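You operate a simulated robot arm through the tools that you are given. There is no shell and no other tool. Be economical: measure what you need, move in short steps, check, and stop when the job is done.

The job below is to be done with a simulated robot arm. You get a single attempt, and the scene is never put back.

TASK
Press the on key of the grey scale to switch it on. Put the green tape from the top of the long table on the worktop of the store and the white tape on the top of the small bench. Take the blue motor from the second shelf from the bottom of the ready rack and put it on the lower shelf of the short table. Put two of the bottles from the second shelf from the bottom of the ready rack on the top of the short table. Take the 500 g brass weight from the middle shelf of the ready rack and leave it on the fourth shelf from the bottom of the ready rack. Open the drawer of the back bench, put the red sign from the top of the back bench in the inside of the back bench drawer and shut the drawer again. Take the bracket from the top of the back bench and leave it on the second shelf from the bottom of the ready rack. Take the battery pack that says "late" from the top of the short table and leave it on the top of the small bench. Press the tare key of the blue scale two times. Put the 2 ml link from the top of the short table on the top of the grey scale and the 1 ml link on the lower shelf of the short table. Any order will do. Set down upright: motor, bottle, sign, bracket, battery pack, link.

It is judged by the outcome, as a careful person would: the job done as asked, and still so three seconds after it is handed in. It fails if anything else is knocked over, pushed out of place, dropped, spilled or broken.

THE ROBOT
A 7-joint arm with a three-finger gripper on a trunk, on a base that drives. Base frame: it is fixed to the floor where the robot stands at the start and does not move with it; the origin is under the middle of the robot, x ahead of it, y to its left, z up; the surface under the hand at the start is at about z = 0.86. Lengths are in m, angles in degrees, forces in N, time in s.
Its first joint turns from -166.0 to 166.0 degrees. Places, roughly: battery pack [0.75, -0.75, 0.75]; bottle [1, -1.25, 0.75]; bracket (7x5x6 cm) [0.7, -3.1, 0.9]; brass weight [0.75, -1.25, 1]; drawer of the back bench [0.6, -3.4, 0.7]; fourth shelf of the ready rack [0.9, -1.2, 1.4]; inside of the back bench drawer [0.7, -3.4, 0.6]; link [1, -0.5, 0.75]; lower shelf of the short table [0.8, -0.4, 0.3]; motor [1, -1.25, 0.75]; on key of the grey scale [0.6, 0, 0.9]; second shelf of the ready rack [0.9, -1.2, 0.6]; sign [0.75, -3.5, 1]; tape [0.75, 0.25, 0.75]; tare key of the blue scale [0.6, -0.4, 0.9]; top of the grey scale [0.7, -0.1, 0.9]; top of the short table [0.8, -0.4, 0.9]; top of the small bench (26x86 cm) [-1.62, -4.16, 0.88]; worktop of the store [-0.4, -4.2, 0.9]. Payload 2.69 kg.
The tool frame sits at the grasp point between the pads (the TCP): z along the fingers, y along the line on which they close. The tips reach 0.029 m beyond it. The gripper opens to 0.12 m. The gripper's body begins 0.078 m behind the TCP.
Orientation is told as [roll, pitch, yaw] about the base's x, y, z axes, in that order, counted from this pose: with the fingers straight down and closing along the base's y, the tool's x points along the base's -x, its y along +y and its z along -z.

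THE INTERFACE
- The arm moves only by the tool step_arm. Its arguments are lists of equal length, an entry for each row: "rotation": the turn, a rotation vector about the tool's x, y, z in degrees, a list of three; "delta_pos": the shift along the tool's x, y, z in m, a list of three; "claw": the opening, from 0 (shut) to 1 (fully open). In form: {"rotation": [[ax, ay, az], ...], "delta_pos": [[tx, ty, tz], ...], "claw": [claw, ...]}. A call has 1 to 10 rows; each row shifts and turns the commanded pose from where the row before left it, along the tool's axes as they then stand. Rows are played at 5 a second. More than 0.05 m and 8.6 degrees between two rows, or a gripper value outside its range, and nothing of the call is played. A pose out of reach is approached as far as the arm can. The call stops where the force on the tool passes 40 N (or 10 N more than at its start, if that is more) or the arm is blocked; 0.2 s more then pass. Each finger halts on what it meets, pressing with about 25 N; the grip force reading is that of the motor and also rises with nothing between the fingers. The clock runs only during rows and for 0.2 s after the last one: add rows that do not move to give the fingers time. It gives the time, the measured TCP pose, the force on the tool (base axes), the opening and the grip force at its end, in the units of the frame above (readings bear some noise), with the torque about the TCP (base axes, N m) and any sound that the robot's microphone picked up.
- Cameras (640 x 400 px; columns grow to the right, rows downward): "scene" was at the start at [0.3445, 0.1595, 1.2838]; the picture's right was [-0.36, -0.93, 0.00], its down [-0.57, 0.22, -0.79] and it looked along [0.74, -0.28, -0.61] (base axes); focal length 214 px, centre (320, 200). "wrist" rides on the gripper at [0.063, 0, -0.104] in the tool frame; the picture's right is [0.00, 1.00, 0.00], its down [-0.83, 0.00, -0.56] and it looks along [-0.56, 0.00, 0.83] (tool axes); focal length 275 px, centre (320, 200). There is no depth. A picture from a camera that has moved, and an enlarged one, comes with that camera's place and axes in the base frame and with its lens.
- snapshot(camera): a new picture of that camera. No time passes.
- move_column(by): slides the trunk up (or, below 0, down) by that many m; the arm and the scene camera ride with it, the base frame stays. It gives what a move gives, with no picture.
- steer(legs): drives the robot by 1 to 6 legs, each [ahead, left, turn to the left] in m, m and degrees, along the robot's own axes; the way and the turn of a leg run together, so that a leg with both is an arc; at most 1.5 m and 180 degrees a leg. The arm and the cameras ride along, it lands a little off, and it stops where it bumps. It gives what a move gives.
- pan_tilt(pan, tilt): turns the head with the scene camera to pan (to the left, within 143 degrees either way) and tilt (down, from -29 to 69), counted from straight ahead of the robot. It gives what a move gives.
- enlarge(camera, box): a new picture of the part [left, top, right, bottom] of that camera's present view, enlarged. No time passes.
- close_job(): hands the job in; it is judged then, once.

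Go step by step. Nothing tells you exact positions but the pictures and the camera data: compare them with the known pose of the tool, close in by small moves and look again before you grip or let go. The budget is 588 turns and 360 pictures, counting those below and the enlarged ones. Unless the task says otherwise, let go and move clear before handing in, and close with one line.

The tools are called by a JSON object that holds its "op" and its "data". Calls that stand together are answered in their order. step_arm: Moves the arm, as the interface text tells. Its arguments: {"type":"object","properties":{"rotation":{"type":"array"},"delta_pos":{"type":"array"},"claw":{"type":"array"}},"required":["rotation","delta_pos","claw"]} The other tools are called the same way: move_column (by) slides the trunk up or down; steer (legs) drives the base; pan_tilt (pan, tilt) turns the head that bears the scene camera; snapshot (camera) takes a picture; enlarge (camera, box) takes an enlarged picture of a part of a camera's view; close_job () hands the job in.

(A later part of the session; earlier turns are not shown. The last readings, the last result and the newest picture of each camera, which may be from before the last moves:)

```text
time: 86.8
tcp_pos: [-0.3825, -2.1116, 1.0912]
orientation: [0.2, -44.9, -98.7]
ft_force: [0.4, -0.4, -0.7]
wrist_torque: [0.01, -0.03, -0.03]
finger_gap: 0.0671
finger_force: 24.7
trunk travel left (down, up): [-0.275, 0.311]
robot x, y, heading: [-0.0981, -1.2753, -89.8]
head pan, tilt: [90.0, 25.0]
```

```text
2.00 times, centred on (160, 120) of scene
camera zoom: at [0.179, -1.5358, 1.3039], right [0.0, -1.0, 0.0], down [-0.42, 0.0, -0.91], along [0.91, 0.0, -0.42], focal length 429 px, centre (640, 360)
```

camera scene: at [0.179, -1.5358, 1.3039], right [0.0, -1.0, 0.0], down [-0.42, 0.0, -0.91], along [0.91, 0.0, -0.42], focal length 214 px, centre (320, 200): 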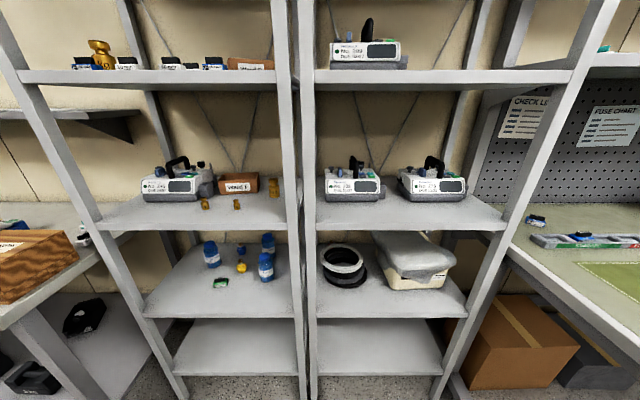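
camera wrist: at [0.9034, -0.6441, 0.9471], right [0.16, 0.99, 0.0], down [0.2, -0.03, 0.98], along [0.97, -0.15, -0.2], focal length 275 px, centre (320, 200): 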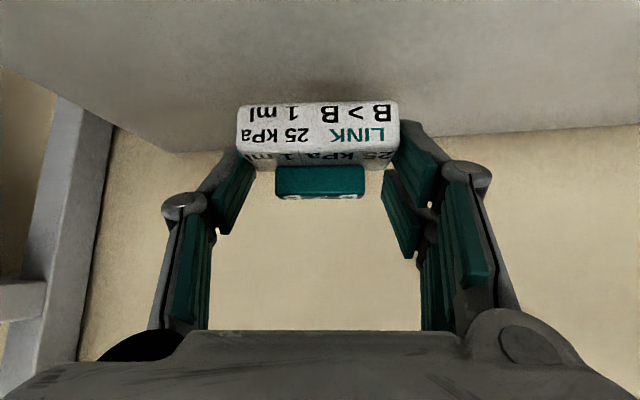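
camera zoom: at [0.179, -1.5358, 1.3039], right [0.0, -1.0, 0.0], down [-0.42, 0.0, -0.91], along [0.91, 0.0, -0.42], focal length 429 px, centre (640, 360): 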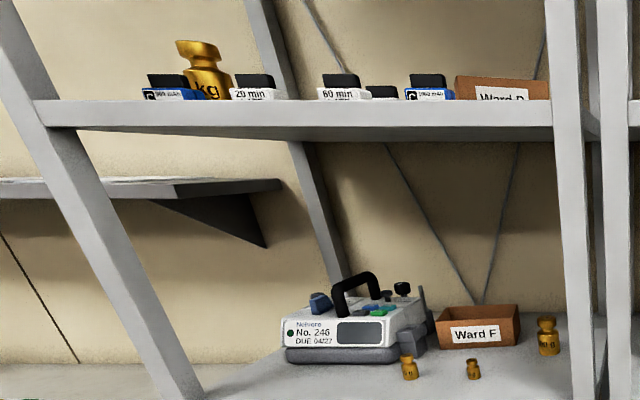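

I can see the ready rack: middle shelf with brass weights, second shelf with bottles, motors. First the 1 ml link: I back up along the aisle to stand before the short table.

{"op": "steer", "data": {"legs": [[-0.9, 0, 0]]}}

{"op": "move_column", "data": {"by": -0.2}}

{"op": "snapshot", "data": {"camera": "scene"}}

```text
time: 91.5
tcp_pos: [-0.3818, -1.2201, 1.0919]
orientation: [0.2, -44.8, -98.4]
ft_force: [-0.1, -0.2, -1.5]
wrist_torque: [0.02, 0.04, 0.02]
finger_gap: 0.0669
finger_force: 25.0
trunk travel left (down, up): [-0.275, 0.311]
robot x, y, heading: [-0.1084, -0.3784, -89.5]
head pan, tilt: [90.0, 25.0]
```

```text
time: 93.6
tcp_pos: [-0.3824, -1.221, 0.8916]
orientation: [0.2, -44.9, -98.4]
ft_force: [0.1, -0.2, 0.0]
wrist_torque: [0.0, -0.04, 0.01]
finger_gap: 0.0672
finger_force: 25.3
trunk travel left (down, up): [-0.075, 0.511]
robot x, y, heading: [-0.1093, -0.3801, -89.6]
head pan, tilt: [90.0, 25.0]
```

```text
289 pictures are left
camera scene: at [0.1763, -0.6763, 1.1032], right [0.01, -1.0, 0.0], down [-0.42, 0.0, -0.91], along [0.91, 0.01, -0.42], focal length 214 px, centre (320, 200)
```

scene: 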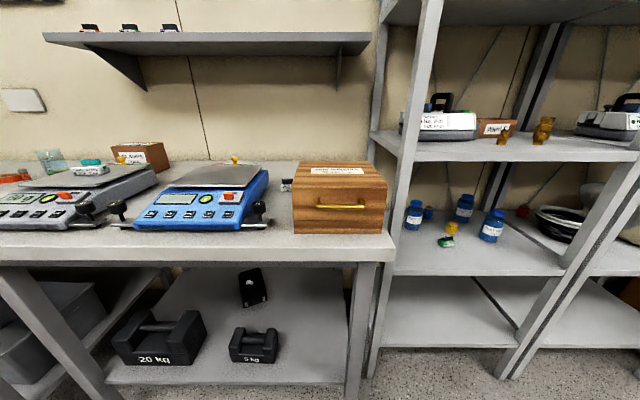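

From here the lower shelf's free right part (y −0.54…−0.74) is visible. I swing the arm round to point at the table, in front of it.

{"op": "step_arm", "data": {"rotation": [[-3.89, 0, -3.89], [-3.89, 0, -3.89], [-3.89, 0, -3.89], [-3.89, 0, -3.89], [-3.89, 0, -3.89], [-3.89, 0, -3.89], [-3.89, 0, -3.89], [-3.89, 0, -3.89], [-3.89, 0, -3.89]], "delta_pos": [[-0.008, 0.047, 0.008], [-0.008, 0.047, 0.008], [-0.008, 0.047, 0.008], [-0.008, 0.047, 0.008], [-0.008, 0.047, 0.008], [-0.008, 0.047, 0.008], [-0.008, 0.047, 0.008], [-0.008, 0.047, 0.008], [-0.008, 0.047, 0.008]], "claw": [0, 0, 0, 0, 0, 0, 0, 0, 0]}}

{"op": "step_arm", "data": {"rotation": [[-3.89, 0, -3.89], [-3.89, 0, -3.89], [-3.89, 0, -3.89], [-3.89, 0, -3.89], [-3.89, 0, -3.89], [-3.89, 0, -3.89], [-3.89, 0, -3.89], [-3.89, 0, -3.89], [-3.4, 0, -3.4]], "delta_pos": [[0, 0.048, 0], [0, 0.048, 0], [0, 0.048, 0], [0, 0.048, 0], [0, 0.048, 0], [0, 0.048, 0], [0, 0.048, 0], [0, 0.048, 0], [0, 0.048, 0]], "claw": [0, 0, 0, 0, 0, 0, 0, 0, 0]}}

{"op": "snapshot", "data": {"camera": "scene"}}

```text
time: 95.6
tcp_pos: [0.0395, -1.2186, 0.8911]
orientation: [0.2, -45.1, -48.8]
ft_force: [0.0, 0.2, 0.0]
wrist_torque: [0.02, -0.02, 0.0]
finger_gap: 0.0671
finger_force: 25.5
trunk travel left (down, up): [-0.075, 0.511]
robot x, y, heading: [-0.1054, -0.3821, -89.6]
head pan, tilt: [90.0, 25.0]
```

```text
time: 97.6
tcp_pos: [0.2272, -0.8449, 0.8921]
orientation: [0.1, -45.1, 0.1]
ft_force: [-0.3, -0.1, -0.8]
wrist_torque: [-0.01, 0.01, -0.01]
finger_gap: 0.0673
finger_force: 24.9
trunk travel left (down, up): [-0.075, 0.511]
robot x, y, heading: [-0.1104, -0.3778, -89.5]
head pan, tilt: [90.0, 25.0]
```

```text
288 pictures are left
camera scene: at [0.1764, -0.6764, 1.1032], right [0.01, -1.0, 0.0], down [-0.42, 0.0, -0.91], along [0.91, 0.01, -0.42], focal length 214 px, centre (320, 200)
```

scene: 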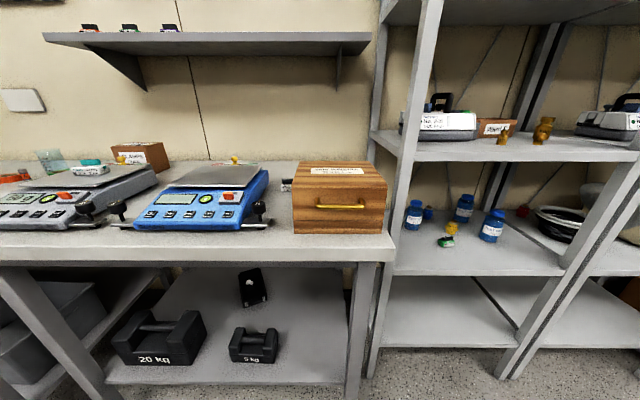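

{"op": "step_arm", "data": {"rotation": [[0, 0, 0], [0, 0, 0], [0, 0, 0], [0, 0, 0], [0, 0, 0], [0, 0, 0], [0, 0, 0], [0, 0, 0], [0, 0, 0], [0, 0, 0]], "delta_pos": [[0.0283, 0.025, 0.0283], [0.0283, 0.025, 0.0283], [0.0283, 0.025, 0.0283], [0.0283, 0.025, 0.0283], [0.0283, 0.025, 0.0283], [0.0283, 0.025, 0.0283], [0.0283, 0.025, 0.0283], [0.0283, 0.025, 0.0283], [0.0283, 0.025, 0.0283], [0.0283, 0.025, 0.0283]], "claw": [0, 0, 0, 0, 0, 0, 0, 0, 0, 0]}}

{"op": "snapshot", "data": {"camera": "scene"}}

{"op": "snapshot", "data": {"camera": "wrist"}}

```text
time: 99.1
tcp_pos: [0.3087, -0.7802, 0.7848]
orientation: [-0.4, -51.7, -6.2]
ft_force: [-0.9, -0.4, -1.2]
wrist_torque: [-0.02, 0.03, -0.03]
finger_gap: 0.0673
finger_force: 25.2
out of reach, approached as far as the arm can: row 2, 3, 4, 5, 6, 7
trunk travel left (down, up): [-0.075, 0.511]
robot x, y, heading: [-0.1058, -0.3792, -89.2]
head pan, tilt: [90.0, 25.0]
stopped in row 7: the arm was blocked; the commanded pose is now the measured one
```

```text
287 pictures are left
camera scene: at [0.1762, -0.6748, 1.1032], right [0.02, -1.0, 0.0], down [-0.42, -0.01, -0.91], along [0.91, 0.02, -0.42], focal length 214 px, centre (320, 200)
```

scene: 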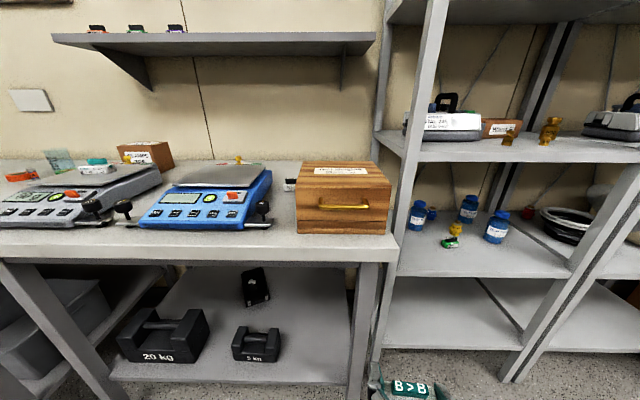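

```text
286 pictures are left
camera wrist: at [0.1881, -0.7667, 0.7996], right [0.11, 0.99, -0.01], down [0.08, 0.0, 1.0], along [0.99, -0.11, -0.08], focal length 275 px, centre (320, 200)
```

wrist: 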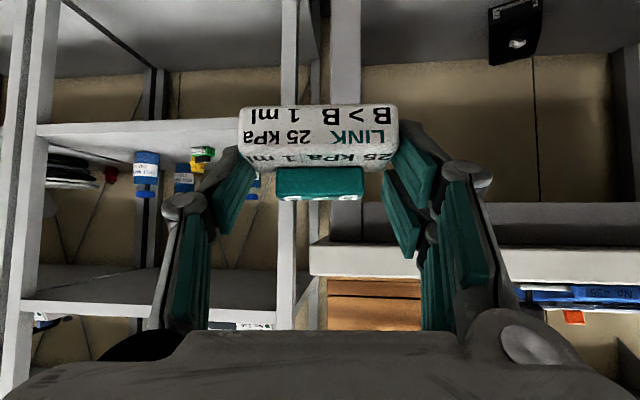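

The arm is too folded here. I lift a little and slide the base away from the table to gain radius.

{"op": "step_arm", "data": {"rotation": [[0, 0, 0], [0, 6.5, 0], [0, 0, 0]], "delta_pos": [[-0.025, 0, -0.02], [-0.025, 0, -0.02], [-0.025, 0, -0.025]], "claw": [0, 0, 0]}}

{"op": "steer", "data": {"legs": [[0, -0.14, 0]]}}

```text
time: 99.9
tcp_pos: [0.3072, -0.7769, 0.8687]
orientation: [2.0, -48.0, -7.3]
ft_force: [-0.3, 0.2, -0.6]
wrist_torque: [0.02, 0.02, 0.0]
finger_gap: 0.0677
finger_force: 24.4
out of reach, approached as far as the arm can: row 2
trunk travel left (down, up): [-0.075, 0.511]
robot x, y, heading: [-0.1076, -0.377, -89.8]
head pan, tilt: [90.0, 25.0]
```

```text
time: 101.3
tcp_pos: [0.1648, -0.7775, 0.8695]
orientation: [1.7, -48.3, -7.1]
ft_force: [0.4, 0.5, 0.4]
wrist_torque: [0.02, 0.01, 0.03]
finger_gap: 0.0674
finger_force: 24.7
trunk travel left (down, up): [-0.075, 0.511]
robot x, y, heading: [-0.2461, -0.3805, -89.6]
head pan, tilt: [90.0, 25.0]
```

{"op": "step_arm", "data": {"rotation": [[-3.6, 3.3, -4.75], [0, 0, 0], [0, 0, 0], [0, 0, 0], [0, 0, 0]], "delta_pos": [[-0.02, 0.03, 0.02], [-0.028, 0.03, 0.028], [-0.028, 0.03, 0.028], [-0.028, 0.03, 0.028], [-0.028, 0.03, 0.028]], "claw": [0, 0, 0, 0, 0]}}

{"op": "step_arm", "data": {"rotation": [[0, 0, 0], [0, 0, 0], [0, 0, 0], [0, 0, 0], [0, 0, 0], [0, 0, 0], [0, 0, 0], [0, 0, 0], [0, 0, 0]], "delta_pos": [[0.033, 0, 0.033], [0.033, 0, 0.033], [0.033, 0, 0.033], [0.033, 0, 0.033], [0.033, 0, 0.033], [0.033, 0, 0.033], [0.033, 0, 0.033], [0.033, 0, 0.033], [0.033, 0, 0.033]], "claw": [0, 0, 0, 0, 0, 0, 0, 0, 0]}}

{"op": "snapshot", "data": {"camera": "scene"}}

{"op": "snapshot", "data": {"camera": "wrist"}}

```text
time: 102.0
tcp_pos: [0.2564, -0.8089, 0.8801]
orientation: [2.7, -45.7, -13.6]
ft_force: [0.4, 1.4, -0.9]
wrist_torque: [-0.01, 0.0, 0.0]
finger_gap: 0.0675
finger_force: 25.2
trunk travel left (down, up): [-0.075, 0.511]
robot x, y, heading: [-0.2459, -0.3789, -89.8]
head pan, tilt: [90.0, 25.0]
stopped in row 3: the arm was blocked; the commanded pose is now the measured one
```

```text
time: 103.0
tcp_pos: [0.2669, -0.7441, 0.8061]
orientation: [16.8, -55.4, -18.4]
ft_force: [-0.3, 0.2, -0.6]
wrist_torque: [0.01, 0.0, -0.02]
finger_gap: 0.0675
finger_force: 24.9
trunk travel left (down, up): [-0.075, 0.511]
robot x, y, heading: [-0.2506, -0.3793, -89.6]
head pan, tilt: [90.0, 25.0]
stopped in row 5: the arm was blocked; the commanded pose is now the measured one
```

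```text
285 pictures are left
camera scene: at [0.0254, -0.6364, 1.1067], right [0.45, -0.89, 0.0], down [-0.35, -0.17, -0.92], along [0.82, 0.42, -0.39], focal length 214 px, centre (320, 200)
```

scene: 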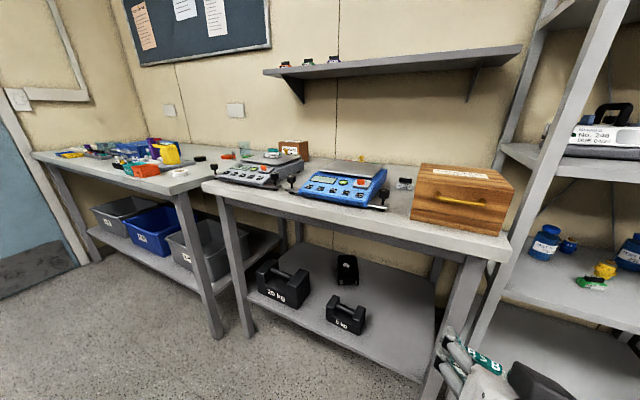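

```text
284 pictures are left
camera wrist: at [0.145, -0.7358, 0.8108], right [0.07, 0.98, 0.16], down [-0.02, -0.16, 0.99], along [1.0, -0.08, 0.01], focal length 275 px, centre (320, 200)
```

wrist: 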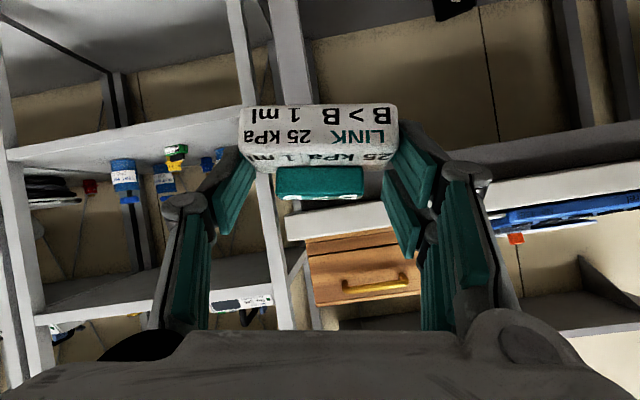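

The arm was bumping into the robot's own head mast, which stands on its left. Better to have the table on the robot's right: I'll move the arm clear, go back to the open area and turn to face +y.

{"op": "step_arm", "data": {"rotation": [[0, 0, 0], [0, 0, 0], [0, 0, 0], [0, 0, 0], [0, 0, 0], [0, 0, 0]], "delta_pos": [[0, -0.04, 0], [0, -0.045, 0], [0, -0.045, 0], [0, -0.045, -0.01], [0, -0.045, -0.01], [0, -0.045, -0.01]], "claw": [0, 0, 0, 0, 0, 0]}}

{"op": "pan_tilt", "data": {"pan": 60, "tilt": 30}}

{"op": "snapshot", "data": {"camera": "scene"}}

```text
time: 104.7
tcp_pos: [0.2204, -1.0032, 0.8295]
orientation: [24.7, -61.3, -24.9]
ft_force: [-0.5, -0.3, -0.2]
wrist_torque: [0.01, 0.01, 0.01]
finger_gap: 0.0676
finger_force: 25.1
trunk travel left (down, up): [-0.075, 0.511]
robot x, y, heading: [-0.2469, -0.3815, -89.8]
head pan, tilt: [90.0, 25.0]
stopped in row 6: the arm was blocked; the commanded pose is now the measured one
```

```text
time: 105.6
tcp_pos: [0.2223, -1.0026, 0.8307]
orientation: [24.8, -61.4, -25.0]
ft_force: [0.7, 0.8, -0.3]
wrist_torque: [-0.01, -0.02, 0.0]
finger_gap: 0.0674
finger_force: 24.8
trunk travel left (down, up): [-0.075, 0.511]
robot x, y, heading: [-0.2481, -0.3779, -89.7]
head pan, tilt: [60.0, 30.0]
```

```text
283 pictures are left
camera scene: at [0.0328, -0.6628, 1.099], right [0.17, -0.99, 0.0], down [-0.46, -0.08, -0.89], along [0.87, 0.15, -0.46], focal length 214 px, centre (320, 200)
```

scene: 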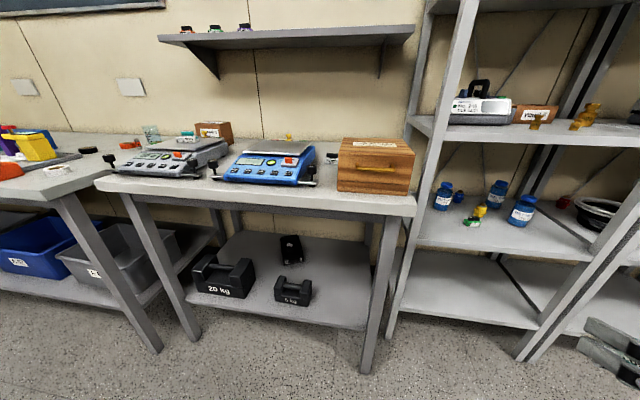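

{"op": "step_arm", "data": {"rotation": [[0, 0, 0], [0, 0, 0], [0, 0, 0], [0, 0, 0], [0, 0, 0]], "delta_pos": [[-0.007, -0.0315, -0.0336], [-0.007, -0.0315, -0.0336], [-0.007, -0.0315, -0.0336], [-0.007, -0.0315, -0.0336], [-0.007, -0.0315, -0.0336]], "claw": [0, 0, 0, 0, 0]}}

{"op": "pan_tilt", "data": {"pan": 40, "tilt": 30}}

{"op": "snapshot", "data": {"camera": "scene"}}

```text
time: 106.8
tcp_pos: [0.0809, -1.1683, 0.8985]
orientation: [23.8, -60.6, -23.9]
ft_force: [-0.6, 0.8, -1.1]
wrist_torque: [0.01, 0.01, 0.02]
finger_gap: 0.0677
finger_force: 24.7
trunk travel left (down, up): [-0.075, 0.511]
robot x, y, heading: [-0.2487, -0.3763, -89.8]
head pan, tilt: [60.0, 30.0]
```

```text
time: 107.6
tcp_pos: [0.0815, -1.1692, 0.898]
orientation: [23.7, -60.7, -23.9]
ft_force: [-0.9, 0.4, 0.1]
wrist_torque: [-0.02, 0.0, -0.02]
finger_gap: 0.067
finger_force: 25.1
trunk travel left (down, up): [-0.075, 0.511]
robot x, y, heading: [-0.2464, -0.3778, -89.7]
head pan, tilt: [40.0, 30.0]
```

```text
282 pictures are left
camera scene: at [0.0013, -0.7471, 1.0952], right [-0.76, -0.65, 0.0], down [-0.32, 0.38, -0.87], along [0.56, -0.66, -0.5], focal length 214 px, centre (320, 200)
```

scene: 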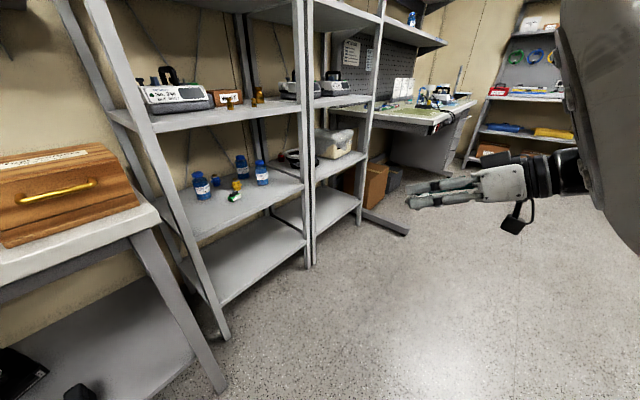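

Freed. I straighten the tool and bring the arm round ahead of the robot.

{"op": "step_arm", "data": {"rotation": [[7.9, 0, 0], [7.9, 0, 0], [7.9, 0, 0], [0, 7.85, 0], [0, 7.85, 0]], "delta_pos": [[0, 0, -0.02], [0, 0, -0.02], [0, 0, -0.02], [0, 0, 0], [0, 0, 0]], "claw": [0, 0, 0, 0, 0]}}

{"op": "step_arm", "data": {"rotation": [[5.8, 0, 5.8], [5.8, 0, 5.8], [5.8, 0, 5.8], [5.8, 0, 5.8], [5.8, 0, 5.8], [5.8, 0, 5.8], [5.8, 0, 5.8], [5.8, 0, 5.8], [5.8, 0, 5.8]], "delta_pos": [[0, -0.045, 0], [0, -0.045, 0], [0, -0.045, 0], [0, -0.045, 0], [0, -0.045, 0], [0, -0.045, 0], [0, -0.045, 0], [0, -0.045, 0], [0, -0.045, 0]], "claw": [0, 0, 0, 0, 0, 0, 0, 0, 0]}}

{"op": "snapshot", "data": {"camera": "wrist"}}

```text
time: 108.3
tcp_pos: [-0.0624, -1.2265, 0.9116]
orientation: [5.0, -59.3, -36.3]
ft_force: [-0.6, 0.2, -0.3]
wrist_torque: [0.0, 0.02, 0.01]
finger_gap: 0.0677
finger_force: 24.9
trunk travel left (down, up): [-0.075, 0.511]
robot x, y, heading: [-0.2479, -0.3776, -89.6]
head pan, tilt: [40.0, 30.0]
stopped in row 3: the arm was blocked; the commanded pose is now the measured one
```

```text
time: 110.3
tcp_pos: [-0.3969, -1.3867, 0.8464]
orientation: [21.0, -44.5, -121.0]
ft_force: [0.6, -0.5, 0.0]
wrist_torque: [0.02, -0.03, -0.02]
finger_gap: 0.0672
finger_force: 24.6
trunk travel left (down, up): [-0.075, 0.511]
robot x, y, heading: [-0.2481, -0.3829, -89.5]
head pan, tilt: [40.0, 30.0]
```

```text
281 pictures are left
camera wrist: at [-0.3714, -1.2706, 0.8714], right [0.93, -0.26, 0.25], down [-0.28, -0.09, 0.95], along [-0.23, -0.96, -0.16], focal length 275 px, centre (320, 200)
```

wrist: 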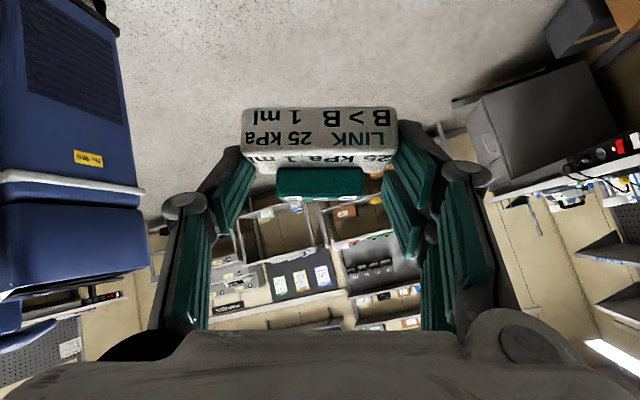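

{"op": "step_arm", "data": {"rotation": [[7, 0, 0], [7, 0, 0], [7, 0, 0], [-5.5, 0, -5.5], [-5.5, 0, -5.5], [-5.5, 0, -5.5], [-5.5, 0, -5.5]], "delta_pos": [[0, 0, 0], [0, 0, 0], [0, 0, 0], [0, 0, 0], [0, 0, 0], [0, 0, 0], [0, 0, 0]], "claw": [0, 0, 0, 0, 0, 0, 0]}}

{"op": "steer", "data": {"legs": [[0, 0.13, 0], [1.0, 0, 0]]}}

{"op": "pan_tilt", "data": {"pan": 0, "tilt": 30}}

{"op": "snapshot", "data": {"camera": "scene"}}

```text
time: 111.9
tcp_pos: [-0.3956, -1.3884, 0.8465]
orientation: [0.3, -44.5, -90.0]
ft_force: [-0.3, -0.6, -0.4]
wrist_torque: [-0.02, 0.05, -0.01]
finger_gap: 0.0674
finger_force: 24.9
trunk travel left (down, up): [-0.075, 0.511]
robot x, y, heading: [-0.2458, -0.3806, -89.6]
head pan, tilt: [40.0, 30.0]
```

```text
time: 118.0
tcp_pos: [-0.2752, -2.3872, 0.8473]
orientation: [0.3, -44.6, -90.8]
ft_force: [0.5, -0.3, -0.2]
wrist_torque: [0.05, 0.01, -0.04]
finger_gap: 0.0672
finger_force: 25.3
trunk travel left (down, up): [-0.075, 0.511]
robot x, y, heading: [-0.1138, -1.3801, -90.2]
head pan, tilt: [40.0, 30.0]
```

```text
time: 119.1
tcp_pos: [-0.2756, -2.3889, 0.8469]
orientation: [0.3, -44.6, -90.7]
ft_force: [1.0, -0.1, -0.5]
wrist_torque: [0.0, 0.01, -0.03]
finger_gap: 0.067
finger_force: 25.2
trunk travel left (down, up): [-0.075, 0.511]
robot x, y, heading: [-0.1155, -1.3846, -90.2]
head pan, tilt: [0.0, 30.0]
```

```text
280 pictures are left
camera scene: at [0.0713, -1.7728, 1.0952], right [-1.0, 0.0, 0.0], down [0.0, 0.5, -0.87], along [0.0, -0.87, -0.5], focal length 214 px, centre (320, 200)
```

scene: 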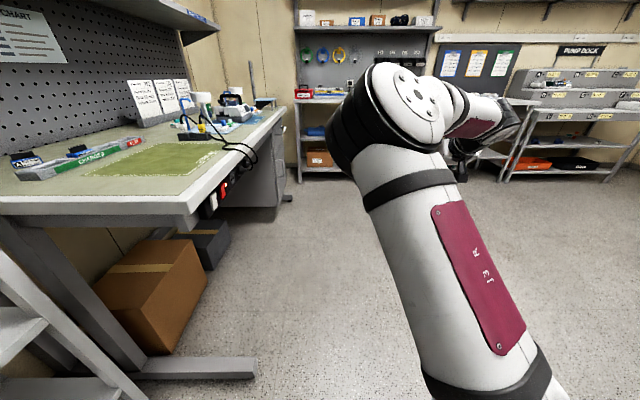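

I raise the trunk, fold the arm in, and turn clockwise to face +y.

{"op": "move_column", "data": {"by": 0.2}}

{"op": "step_arm", "data": {"rotation": [[0, 0, 0], [0, 0, 0], [0, 0, 0], [0, 0, 0], [0, 0, 0], [0, 0, 0], [0, 0, 0]], "delta_pos": [[0.033, -0.005, -0.034], [0.033, -0.005, -0.034], [0.033, -0.005, -0.034], [0.033, -0.005, -0.034], [0.033, -0.005, -0.034], [0.033, -0.005, -0.034], [0.02, -0.005, -0.02]], "claw": [0, 0, 0, 0, 0, 0, 0]}}

{"op": "steer", "data": {"legs": [[0, 0, -90], [0, 0, -90]]}}

```text
time: 121.2
tcp_pos: [-0.2767, -2.3879, 1.0468]
orientation: [0.3, -44.5, -90.9]
ft_force: [1.0, 0.2, -1.0]
wrist_torque: [0.0, 0.03, -0.02]
finger_gap: 0.0673
finger_force: 25.3
trunk travel left (down, up): [-0.275, 0.311]
robot x, y, heading: [-0.1156, -1.383, -90.1]
head pan, tilt: [0.0, 30.0]
```

```text
time: 122.8
tcp_pos: [-0.3082, -2.0742, 1.0505]
orientation: [0.3, -44.7, -90.8]
ft_force: [0.4, -0.2, -1.7]
wrist_torque: [0.0, 0.01, -0.04]
finger_gap: 0.0669
finger_force: 25.1
trunk travel left (down, up): [-0.275, 0.311]
robot x, y, heading: [-0.1164, -1.3783, -90.2]
head pan, tilt: [0.0, 30.0]
```

```text
time: 130.9
tcp_pos: [0.0738, -0.688, 1.0525]
orientation: [0.3, -44.6, 89.5]
ft_force: [-0.3, 0.5, -1.1]
wrist_torque: [0.0, 0.02, 0.0]
finger_gap: 0.0673
finger_force: 24.6
trunk travel left (down, up): [-0.275, 0.311]
robot x, y, heading: [-0.1191, -1.3819, 90.2]
head pan, tilt: [0.0, 30.0]
```

Now the table is on the robot's right. I drive up beside the short table and swing the arm to point at it.

{"op": "steer", "data": {"legs": [[0.46, 0.1, 0]]}}

{"op": "step_arm", "data": {"rotation": [[5.3, 0, 5.3], [5.3, 0, 5.3], [5.3, 0, 5.3], [5.3, 0, 5.3], [5.3, 0, 5.3], [5.3, 0, 5.3]], "delta_pos": [[-0.004, -0.045, 0.004], [-0.004, -0.045, 0.004], [-0.004, -0.045, 0.004], [-0.004, -0.045, 0.004], [-0.004, -0.045, 0.004], [-0.004, -0.045, 0.004]], "claw": [0, 0, 0, 0, 0, 0]}}

{"op": "step_arm", "data": {"rotation": [[5.3, 0, 5.3], [5.3, 0, 5.3], [5.3, 0, 5.3], [5.3, 0, 5.3], [5.3, 0, 5.3], [5.3, 0, 5.3]], "delta_pos": [[0, -0.045, 0], [0, -0.045, 0], [0, -0.045, 0], [0, -0.045, 0], [0, -0.045, 0], [0, -0.045, 0]], "claw": [0, 0, 0, 0, 0, 0]}}

{"op": "pan_tilt", "data": {"pan": -75, "tilt": 35}}

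{"op": "snapshot", "data": {"camera": "scene"}}

```text
time: 133.7
tcp_pos: [-0.0208, -0.225, 1.0529]
orientation: [0.3, -44.6, 89.1]
ft_force: [0.5, -0.2, -1.3]
wrist_torque: [-0.03, 0.01, 0.02]
finger_gap: 0.0676
finger_force: 25.5
trunk travel left (down, up): [-0.275, 0.311]
robot x, y, heading: [-0.2156, -0.9169, 89.6]
head pan, tilt: [0.0, 30.0]
```

```text
time: 135.1
tcp_pos: [0.2381, -0.2811, 1.0514]
orientation: [-0.2, -44.6, 44.2]
ft_force: [-0.3, 0.5, -0.3]
wrist_torque: [0.01, -0.02, 0.01]
finger_gap: 0.0674
finger_force: 25.0
trunk travel left (down, up): [-0.275, 0.311]
robot x, y, heading: [-0.2146, -0.9209, 89.8]
head pan, tilt: [0.0, 30.0]
```

```text
time: 136.5
tcp_pos: [0.3518, -0.5191, 1.0532]
orientation: [-0.5, -44.9, -0.3]
ft_force: [0.3, 0.4, -0.1]
wrist_torque: [0.02, 0.03, 0.04]
finger_gap: 0.0672
finger_force: 25.2
trunk travel left (down, up): [-0.275, 0.311]
robot x, y, heading: [-0.2163, -0.9202, 89.4]
head pan, tilt: [0.0, 30.0]
```

```text
time: 138.0
tcp_pos: [0.3503, -0.5185, 1.0523]
orientation: [-0.5, -44.8, -0.1]
ft_force: [-0.6, 0.0, 0.0]
wrist_torque: [0.02, 0.05, -0.01]
finger_gap: 0.0672
finger_force: 24.7
trunk travel left (down, up): [-0.275, 0.311]
robot x, y, heading: [-0.2146, -0.9212, 89.5]
head pan, tilt: [-75.0, 35.0]
```

```text
279 pictures are left
camera scene: at [-0.3188, -0.6296, 1.2882], right [0.25, -0.97, 0.0], down [-0.56, -0.14, -0.82], along [0.79, 0.21, -0.57], focal length 214 px, centre (320, 200)
```

scene: 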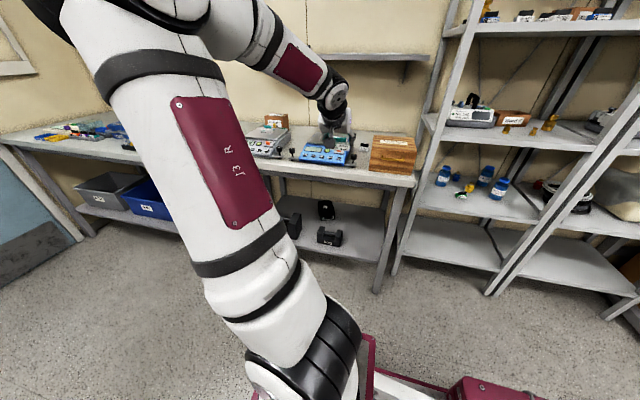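

{"op": "move_column", "data": {"by": -0.27}}

{"op": "step_arm", "data": {"rotation": [[0, 0, 0], [0, 0, 0], [0, 0, 0], [0, 0, 0], [0, 0, 0], [0, 0, 0], [0, 0, 0], [0, 0, 0]], "delta_pos": [[0.03, -0.01, 0.03], [0.03, -0.01, 0.03], [0.03, -0.01, 0.03], [0.03, -0.01, 0.03], [0.03, -0.01, 0.03], [0.03, -0.01, 0.03], [0.03, -0.01, 0.03], [0.03, -0.01, 0.03]], "claw": [0, 0, 0, 0, 0, 0, 0, 0]}}

{"op": "snapshot", "data": {"camera": "wrist"}}

{"op": "snapshot", "data": {"camera": "scene"}}

```text
time: 140.7
tcp_pos: [0.3521, -0.5192, 0.7823]
orientation: [-0.4, -44.8, -0.3]
ft_force: [0.5, -0.6, 0.1]
wrist_torque: [0.0, -0.04, 0.0]
finger_gap: 0.0675
finger_force: 25.3
trunk travel left (down, up): [-0.005, 0.581]
robot x, y, heading: [-0.2142, -0.9186, 89.3]
head pan, tilt: [-75.0, 35.0]
```

```text
time: 142.5
tcp_pos: [0.3496, -0.6002, 0.4442]
orientation: [-0.6, -44.7, -0.2]
ft_force: [0.0, -0.1, -1.8]
wrist_torque: [0.01, 0.02, -0.03]
finger_gap: 0.0674
finger_force: 24.9
trunk travel left (down, up): [-0.005, 0.581]
robot x, y, heading: [-0.2125, -0.9167, 89.7]
head pan, tilt: [-75.0, 35.0]
```

```text
278 pictures are left
camera wrist: at [0.2304, -0.5998, 0.4735], right [0.01, 1.0, -0.01], down [0.2, 0.01, 0.98], along [0.98, -0.01, -0.2], focal length 275 px, centre (320, 200)
```

wrist: 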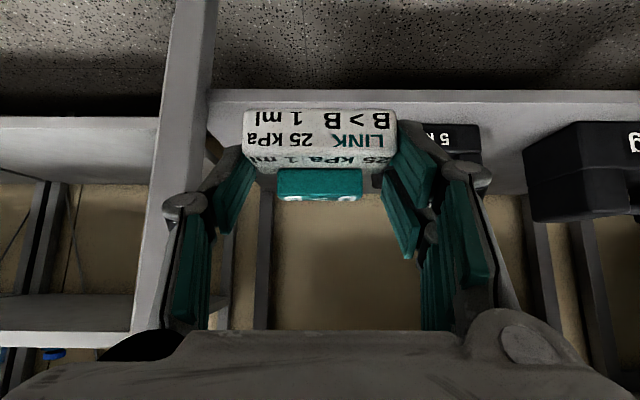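

```text
277 pictures are left
camera scene: at [-0.3187, -0.5978, 1.0184], right [0.25, -0.97, 0.0], down [-0.56, -0.14, -0.82], along [0.79, 0.21, -0.57], focal length 214 px, centre (320, 200)
```

scene: 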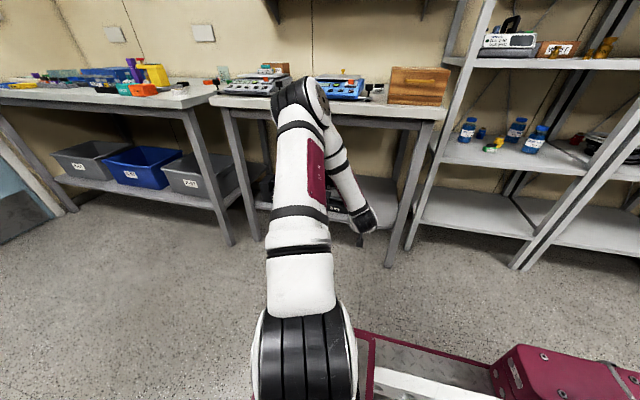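

{"op": "step_arm", "data": {"rotation": [[0.4, 0, 0], [0, 0, 0], [0, 0, 0], [0, 0, 0], [0, 0, 0], [0, 0, 0]], "delta_pos": [[-0.0196, -0.002, 0.0393], [-0.0196, -0.002, 0.0393], [-0.0196, -0.002, 0.0393], [-0.0196, -0.002, 0.0393], [-0.0196, -0.002, 0.0393], [-0.0196, -0.002, 0.0393]], "claw": [0, 0, 0, 0, 0, 0]}}

{"op": "snapshot", "data": {"camera": "wrist"}}

```text
time: 143.9
tcp_pos: [0.5994, -0.6179, 0.3588]
orientation: [-0.9, -44.8, -0.3]
ft_force: [-0.4, -0.3, -0.4]
wrist_torque: [-0.02, 0.05, -0.06]
finger_gap: 0.0676
finger_force: 24.8
trunk travel left (down, up): [-0.005, 0.581]
robot x, y, heading: [-0.2177, -0.9213, 89.6]
head pan, tilt: [-75.0, 35.0]
```

```text
276 pictures are left
camera wrist: at [0.4808, -0.6161, 0.3884], right [0.01, 1.0, -0.01], down [0.2, 0.01, 0.98], along [0.98, -0.02, -0.2], focal length 275 px, centre (320, 200)
```

wrist: 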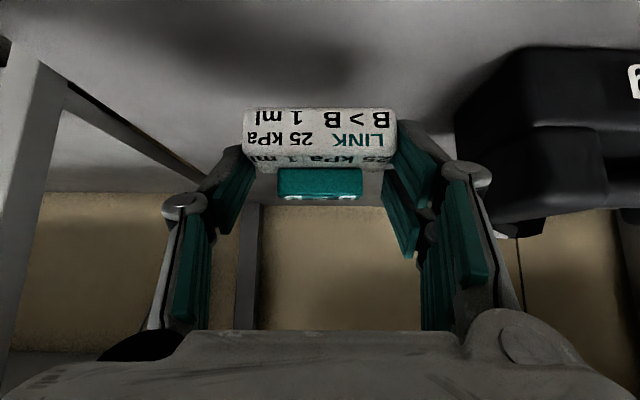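

{"op": "step_arm", "data": {"rotation": [[-0.9, 0, 0], [0, 0, 0], [0, 0, 0], [0, 0, 0], [0, 0, 0]], "delta_pos": [[0.0106, 0, 0.0106], [0.003, 0, 0.003], [0.002, 0, 0.002], [0.0015, 0, 0.0015], [0.0015, 0, 0.0015]], "claw": [0, 0, 0, 0, 0]}}

```text
time: 145.1
tcp_pos: [0.5991, -0.6175, 0.3333]
orientation: [0.0, -44.9, -0.3]
ft_force: [-0.3, -0.3, -0.5]
wrist_torque: [-0.02, -0.01, 0.03]
finger_gap: 0.0676
finger_force: 24.9
trunk travel left (down, up): [-0.005, 0.581]
robot x, y, heading: [-0.2115, -0.9185, 89.5]
head pan, tilt: [-75.0, 35.0]
```

{"op": "step_arm", "data": {"rotation": [[0, 0, 0], [0, 0, 0], [0, 0, 0], [0, 0, 0]], "delta_pos": [[0.002, 0, 0.002], [0.0015, 0, 0.0015], [0.0015, 0, 0.0015], [0.0015, 0, 0.0015]], "claw": [0, 0, 0, 0]}}

{"op": "snapshot", "data": {"camera": "wrist"}}

```text
time: 146.1
tcp_pos: [0.6001, -0.6182, 0.3241]
orientation: [0.0, -44.7, -0.3]
ft_force: [-0.6, 0.1, -1.3]
wrist_torque: [0.04, 0.05, -0.02]
finger_gap: 0.0676
finger_force: 25.1
trunk travel left (down, up): [-0.005, 0.581]
robot x, y, heading: [-0.2165, -0.9204, 89.5]
head pan, tilt: [-75.0, 35.0]
```

```text
275 pictures are left
camera wrist: at [0.4808, -0.6183, 0.3534], right [0.0, 1.0, 0.0], down [0.2, 0.0, 0.98], along [0.98, 0.0, -0.2], focal length 275 px, centre (320, 200)
```

wrist: 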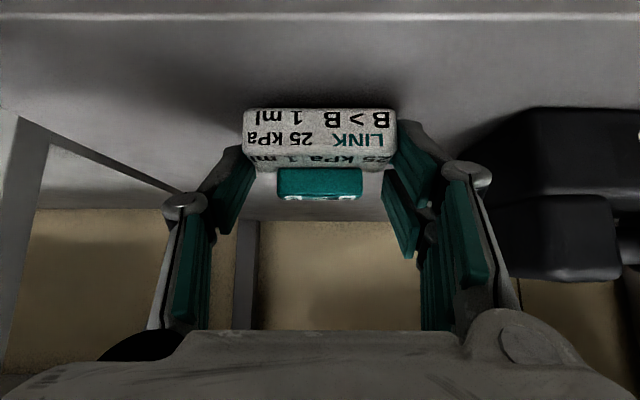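

{"op": "step_arm", "data": {"rotation": [[0, 0, 0], [0, 0, 0], [0, 0, 0], [0, 0, 0], [0, 0, 0], [0, 0, 0]], "delta_pos": [[0.0015, 0, 0.0015], [0.0015, 0, 0.0015], [0.0015, 0, 0.0015], [0.0015, 0, 0.0015], [0.0015, 0, 0.0015], [0.0015, 0, 0.0015]], "claw": [0, 0, 0, 0, 0, 0]}}

```text
time: 147.5
tcp_pos: [0.6007, -0.6183, 0.3135]
orientation: [0.0, -45.3, -0.2]
ft_force: [-3.8, 0.4, 18.8]
wrist_torque: [-0.04, -0.31, 0.05]
finger_gap: 0.0676
finger_force: 25.0
trunk travel left (down, up): [-0.005, 0.581]
robot x, y, heading: [-0.2153, -0.9148, 89.6]
head pan, tilt: [-75.0, 35.0]
```

Contact with the shelf (z≈0.28). I ease, open slightly and retreat along the tool axis.

{"op": "step_arm", "data": {"rotation": [[0, 0, 0], [0, 0, 0], [0, 0, 0], [0, 0, 0], [0, 0, 0], [0, 0, 0], [0, 0, 0]], "delta_pos": [[-0.0015, 0, -0.0015], [0, 0, 0], [0, 0, 0], [0, 0, -0.03], [0, 0, -0.04], [0, 0, -0.04], [-0.01, 0, -0.04]], "claw": [0, 0.62, 0.72, 0.72, 0.72, 0.72, 0.72]}}

{"op": "snapshot", "data": {"camera": "wrist"}}

```text
time: 149.1
tcp_pos: [0.501, -0.6178, 0.4265]
orientation: [0.0, -44.8, -0.2]
ft_force: [-0.3, -0.4, 0.3]
wrist_torque: [-0.01, -0.04, -0.01]
finger_gap: 0.0866
finger_force: 0.0
trunk travel left (down, up): [-0.005, 0.581]
robot x, y, heading: [-0.2118, -0.9174, 89.7]
head pan, tilt: [-75.0, 35.0]
```

```text
274 pictures are left
camera wrist: at [0.3814, -0.6175, 0.4561], right [0.0, 1.0, 0.0], down [0.2, 0.0, 0.98], along [0.98, 0.0, -0.2], focal length 275 px, centre (320, 200)
```

wrist: 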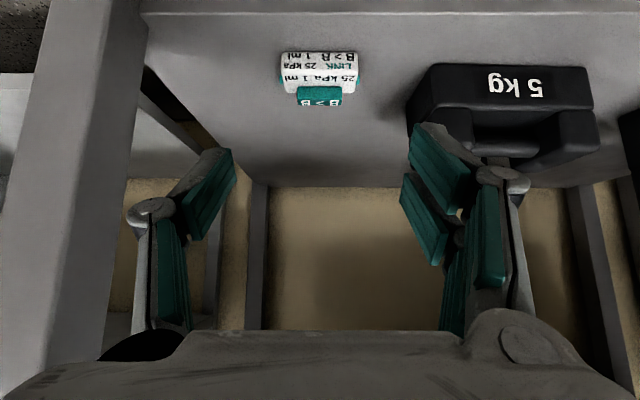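

The 1 ml link stands on the lower shelf. I withdraw the arm, raise, and drive to the ready rack.

{"op": "step_arm", "data": {"rotation": [[0, 0, 0], [0, 0, 0], [0, 0, 0], [0, 0, 0], [0, 0, 0], [0, 0, 0], [0, 0, 0], [0, 0, 0], [0, 0, 0]], "delta_pos": [[0.034, 0, -0.034], [0.034, 0, -0.034], [0.034, 0, -0.034], [-0.034, 0, -0.034], [-0.034, 0, -0.034], [-0.034, 0, -0.034], [-0.034, 0, -0.034], [-0.034, 0, -0.034], [-0.034, 0, -0.034]], "claw": [0.72, 0.72, 0.72, 1, 1, 1, 1, 1, 1]}}

{"op": "move_column", "data": {"by": 0.35}}

{"op": "steer", "data": {"legs": [[-0.56, 0, 0]]}}

{"op": "pan_tilt", "data": {"pan": -90, "tilt": 20}}

{"op": "snapshot", "data": {"camera": "scene"}}

{"op": "snapshot", "data": {"camera": "wrist"}}

```text
time: 151.1
tcp_pos: [0.3568, -0.6166, 0.7158]
orientation: [-0.2, -44.7, -0.4]
ft_force: [-0.6, 1.2, 0.6]
wrist_torque: [-0.05, -0.06, -0.06]
finger_gap: 0.1201
finger_force: 0.1
trunk travel left (down, up): [-0.005, 0.581]
robot x, y, heading: [-0.2192, -0.9177, 89.4]
head pan, tilt: [-75.0, 35.0]
```

```text
time: 154.5
tcp_pos: [0.3574, -0.6167, 1.0669]
orientation: [0.1, -44.8, -0.4]
ft_force: [0.2, 0.6, 0.1]
wrist_torque: [0.0, -0.01, 0.02]
finger_gap: 0.1201
finger_force: 0.1
trunk travel left (down, up): [-0.355, 0.231]
robot x, y, heading: [-0.216, -0.919, 89.5]
head pan, tilt: [-75.0, 35.0]
```

```text
time: 157.8
tcp_pos: [0.3532, -1.1844, 1.0662]
orientation: [-0.1, -44.9, -0.5]
ft_force: [0.3, -0.6, 0.5]
wrist_torque: [0.0, 0.02, 0.05]
finger_gap: 0.1201
finger_force: 0.1
trunk travel left (down, up): [-0.355, 0.231]
robot x, y, heading: [-0.2192, -1.4779, 89.2]
head pan, tilt: [-75.0, 35.0]
```

```text
time: 158.5
tcp_pos: [0.3529, -1.1829, 1.0654]
orientation: [0.0, -44.8, -0.5]
ft_force: [-0.6, 0.7, 0.1]
wrist_torque: [0.0, -0.03, 0.01]
finger_gap: 0.1202
finger_force: 0.1
trunk travel left (down, up): [-0.355, 0.231]
robot x, y, heading: [-0.2204, -1.4813, 89.1]
head pan, tilt: [-90.0, 20.0]
```

```text
273 pictures are left
camera scene: at [-0.3154, -1.25, 1.3914], right [-0.01, -1.0, 0.0], down [-0.34, 0.0, -0.94], along [0.94, -0.01, -0.34], focal length 214 px, centre (320, 200)
```

scene: 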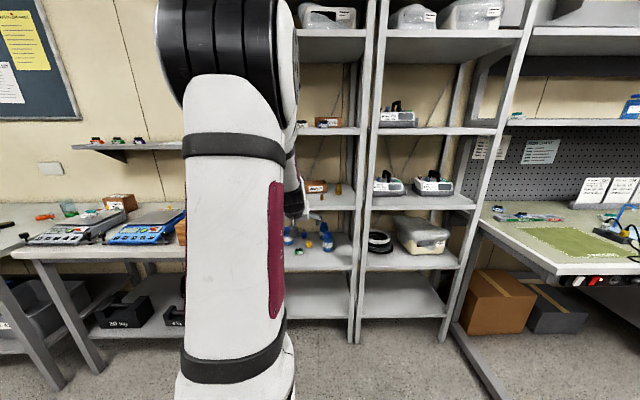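

```text
272 pictures are left
camera wrist: at [0.2349, -1.1824, 1.0953], right [0.01, 1.0, 0.0], down [0.2, 0.0, 0.98], along [0.98, -0.01, -0.2], focal length 275 px, centre (320, 200)
```

wrist: 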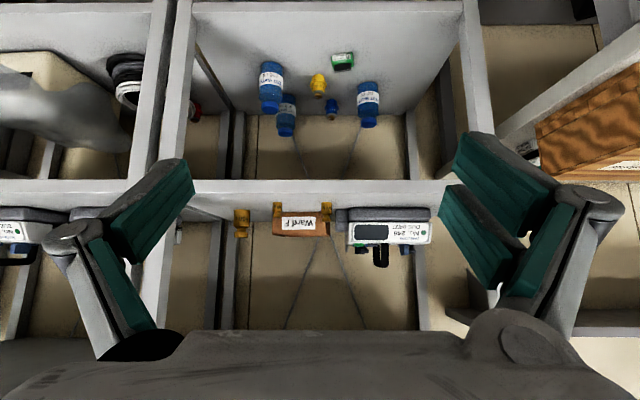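

{"op": "enlarge", "data": {"camera": "wrist", "box": [210, 180, 450, 280]}}

{"op": "enlarge", "data": {"camera": "wrist", "box": [230, 40, 400, 146]}}

```text
2.67 times, centred on (330, 230) of wrist
camera zoom: at [0.2349, -1.1824, 1.0953], right [0.01, 1.0, 0.0], down [0.2, 0.0, 0.98], along [0.98, -0.01, -0.2], focal length 734 px, centre (293, 120)
```

zoom: 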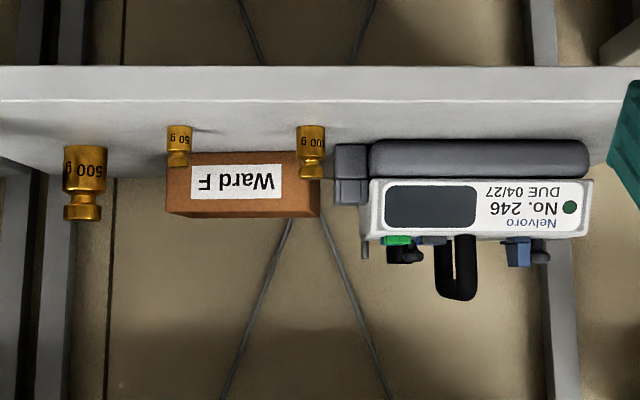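

```text
3.76 times, centred on (315, 93) of wrist
camera zoom: at [0.2349, -1.1824, 1.0953], right [0.01, 1.0, 0.0], down [0.2, 0.0, 0.98], along [0.98, -0.01, -0.2], focal length 1036 px, centre (339, 603)
```

zoom: 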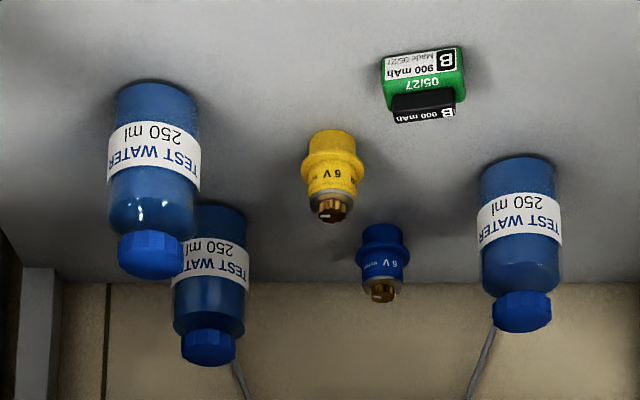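

The 500 g weight is the rightmost, deep on the middle shelf at ≈[0.94, −1.39], shelf z≈0.978. I slide closer to the rack and aim the tool at it.

{"op": "steer", "data": {"legs": [[0, -0.22, 0]]}}

{"op": "step_arm", "data": {"rotation": [[4.6, 0, 4.6], [4.6, 0, 4.6], [0, 0, 0], [0, 0, 0]], "delta_pos": [[-0.02, -0.04, -0.02], [-0.02, -0.04, -0.02], [-0.02, -0.04, -0.02], [0, -0.03, 0]], "claw": [1, 1, 1, 1]}}

{"op": "snapshot", "data": {"camera": "wrist"}}

{"op": "snapshot", "data": {"camera": "scene"}}

```text
time: 160.2
tcp_pos: [0.5771, -1.1847, 1.0639]
orientation: [0.0, -44.8, -0.5]
ft_force: [-0.2, 0.2, -0.3]
wrist_torque: [-0.01, 0.0, -0.06]
finger_gap: 0.1202
finger_force: 0.0
trunk travel left (down, up): [-0.355, 0.231]
robot x, y, heading: [0.0029, -1.4862, 89.3]
head pan, tilt: [-90.0, 20.0]
```

```text
time: 161.2
tcp_pos: [0.555, -1.3324, 1.1511]
orientation: [-0.3, -44.8, -13.3]
ft_force: [-0.1, 0.5, -0.1]
wrist_torque: [-0.02, -0.02, 0.0]
finger_gap: 0.1201
finger_force: 0.0
trunk travel left (down, up): [-0.355, 0.231]
robot x, y, heading: [0.0047, -1.4812, 89.3]
head pan, tilt: [-90.0, 20.0]
```

```text
269 pictures are left
camera wrist: at [0.4402, -1.3051, 1.1809], right [0.23, 0.97, 0.0], down [0.19, -0.04, 0.98], along [0.95, -0.23, -0.2], focal length 275 px, centre (320, 200)
```

wrist: 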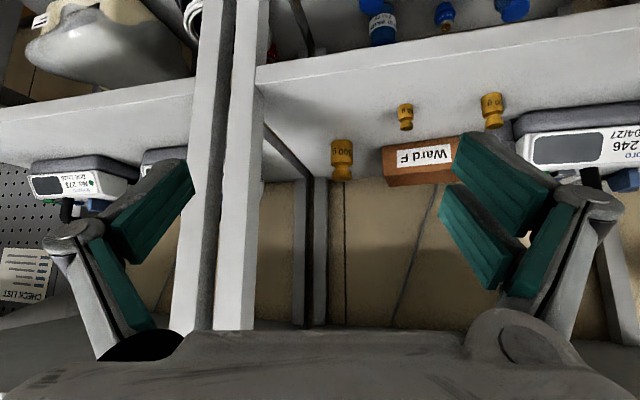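

```text
268 pictures are left
camera scene: at [-0.0922, -1.2524, 1.3915], right [-0.01, -1.0, 0.0], down [-0.34, 0.0, -0.94], along [0.94, -0.01, -0.34], focal length 214 px, centre (320, 200)
```

scene: 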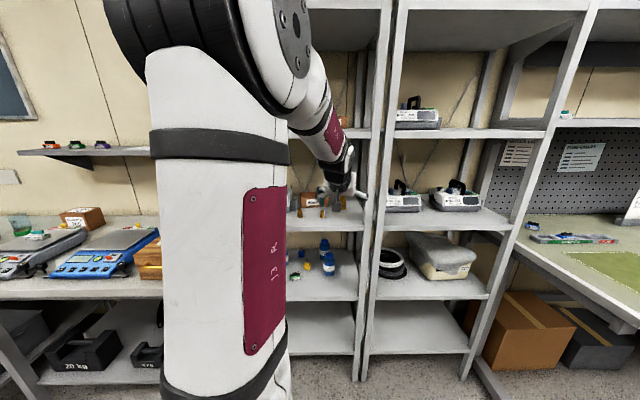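

{"op": "step_arm", "data": {"rotation": [[0, 0, 0], [0, 0, 0], [0, 0, 0], [0, 0, 0], [0, 0, 0]], "delta_pos": [[-0.0286, 0.007, 0.0379], [-0.0286, 0.007, 0.0379], [-0.0286, 0.007, 0.0379], [-0.0286, 0.007, 0.0379], [-0.0286, 0.007, 0.0379]], "claw": [1, 1, 1, 1, 1]}}

{"op": "snapshot", "data": {"camera": "wrist"}}

{"op": "snapshot", "data": {"camera": "scene"}}

```text
time: 162.4
tcp_pos: [0.7929, -1.3535, 1.1179]
orientation: [0.0, -44.8, -13.5]
ft_force: [-0.8, -0.3, 1.0]
wrist_torque: [-0.02, 0.05, 0.03]
finger_gap: 0.12
finger_force: 0.2
trunk travel left (down, up): [-0.355, 0.231]
robot x, y, heading: [0.0017, -1.4866, 89.5]
head pan, tilt: [-90.0, 20.0]
```

```text
267 pictures are left
camera wrist: at [0.6775, -1.3265, 1.1473], right [0.23, 0.97, 0.0], down [0.19, -0.04, 0.98], along [0.95, -0.23, -0.2], focal length 275 px, centre (320, 200)
```

wrist: 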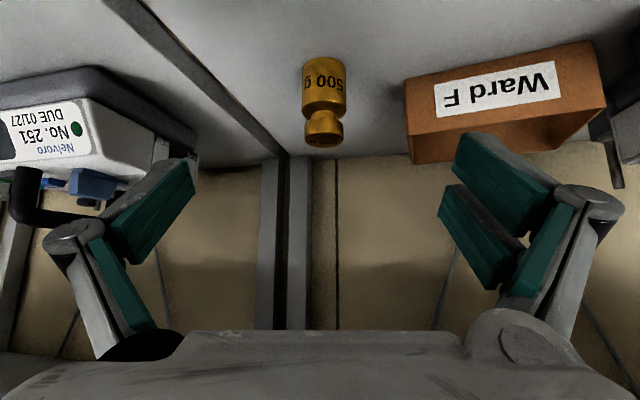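

```text
266 pictures are left
camera scene: at [-0.0927, -1.2526, 1.3915], right [-0.01, -1.0, 0.0], down [-0.34, 0.0, -0.94], along [0.94, -0.01, -0.34], focal length 214 px, centre (320, 200)
```

scene: 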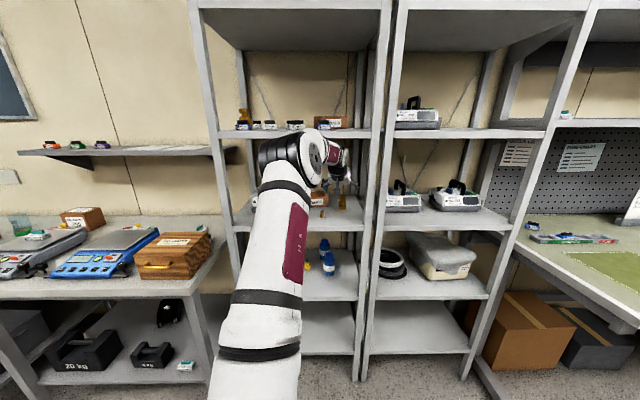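

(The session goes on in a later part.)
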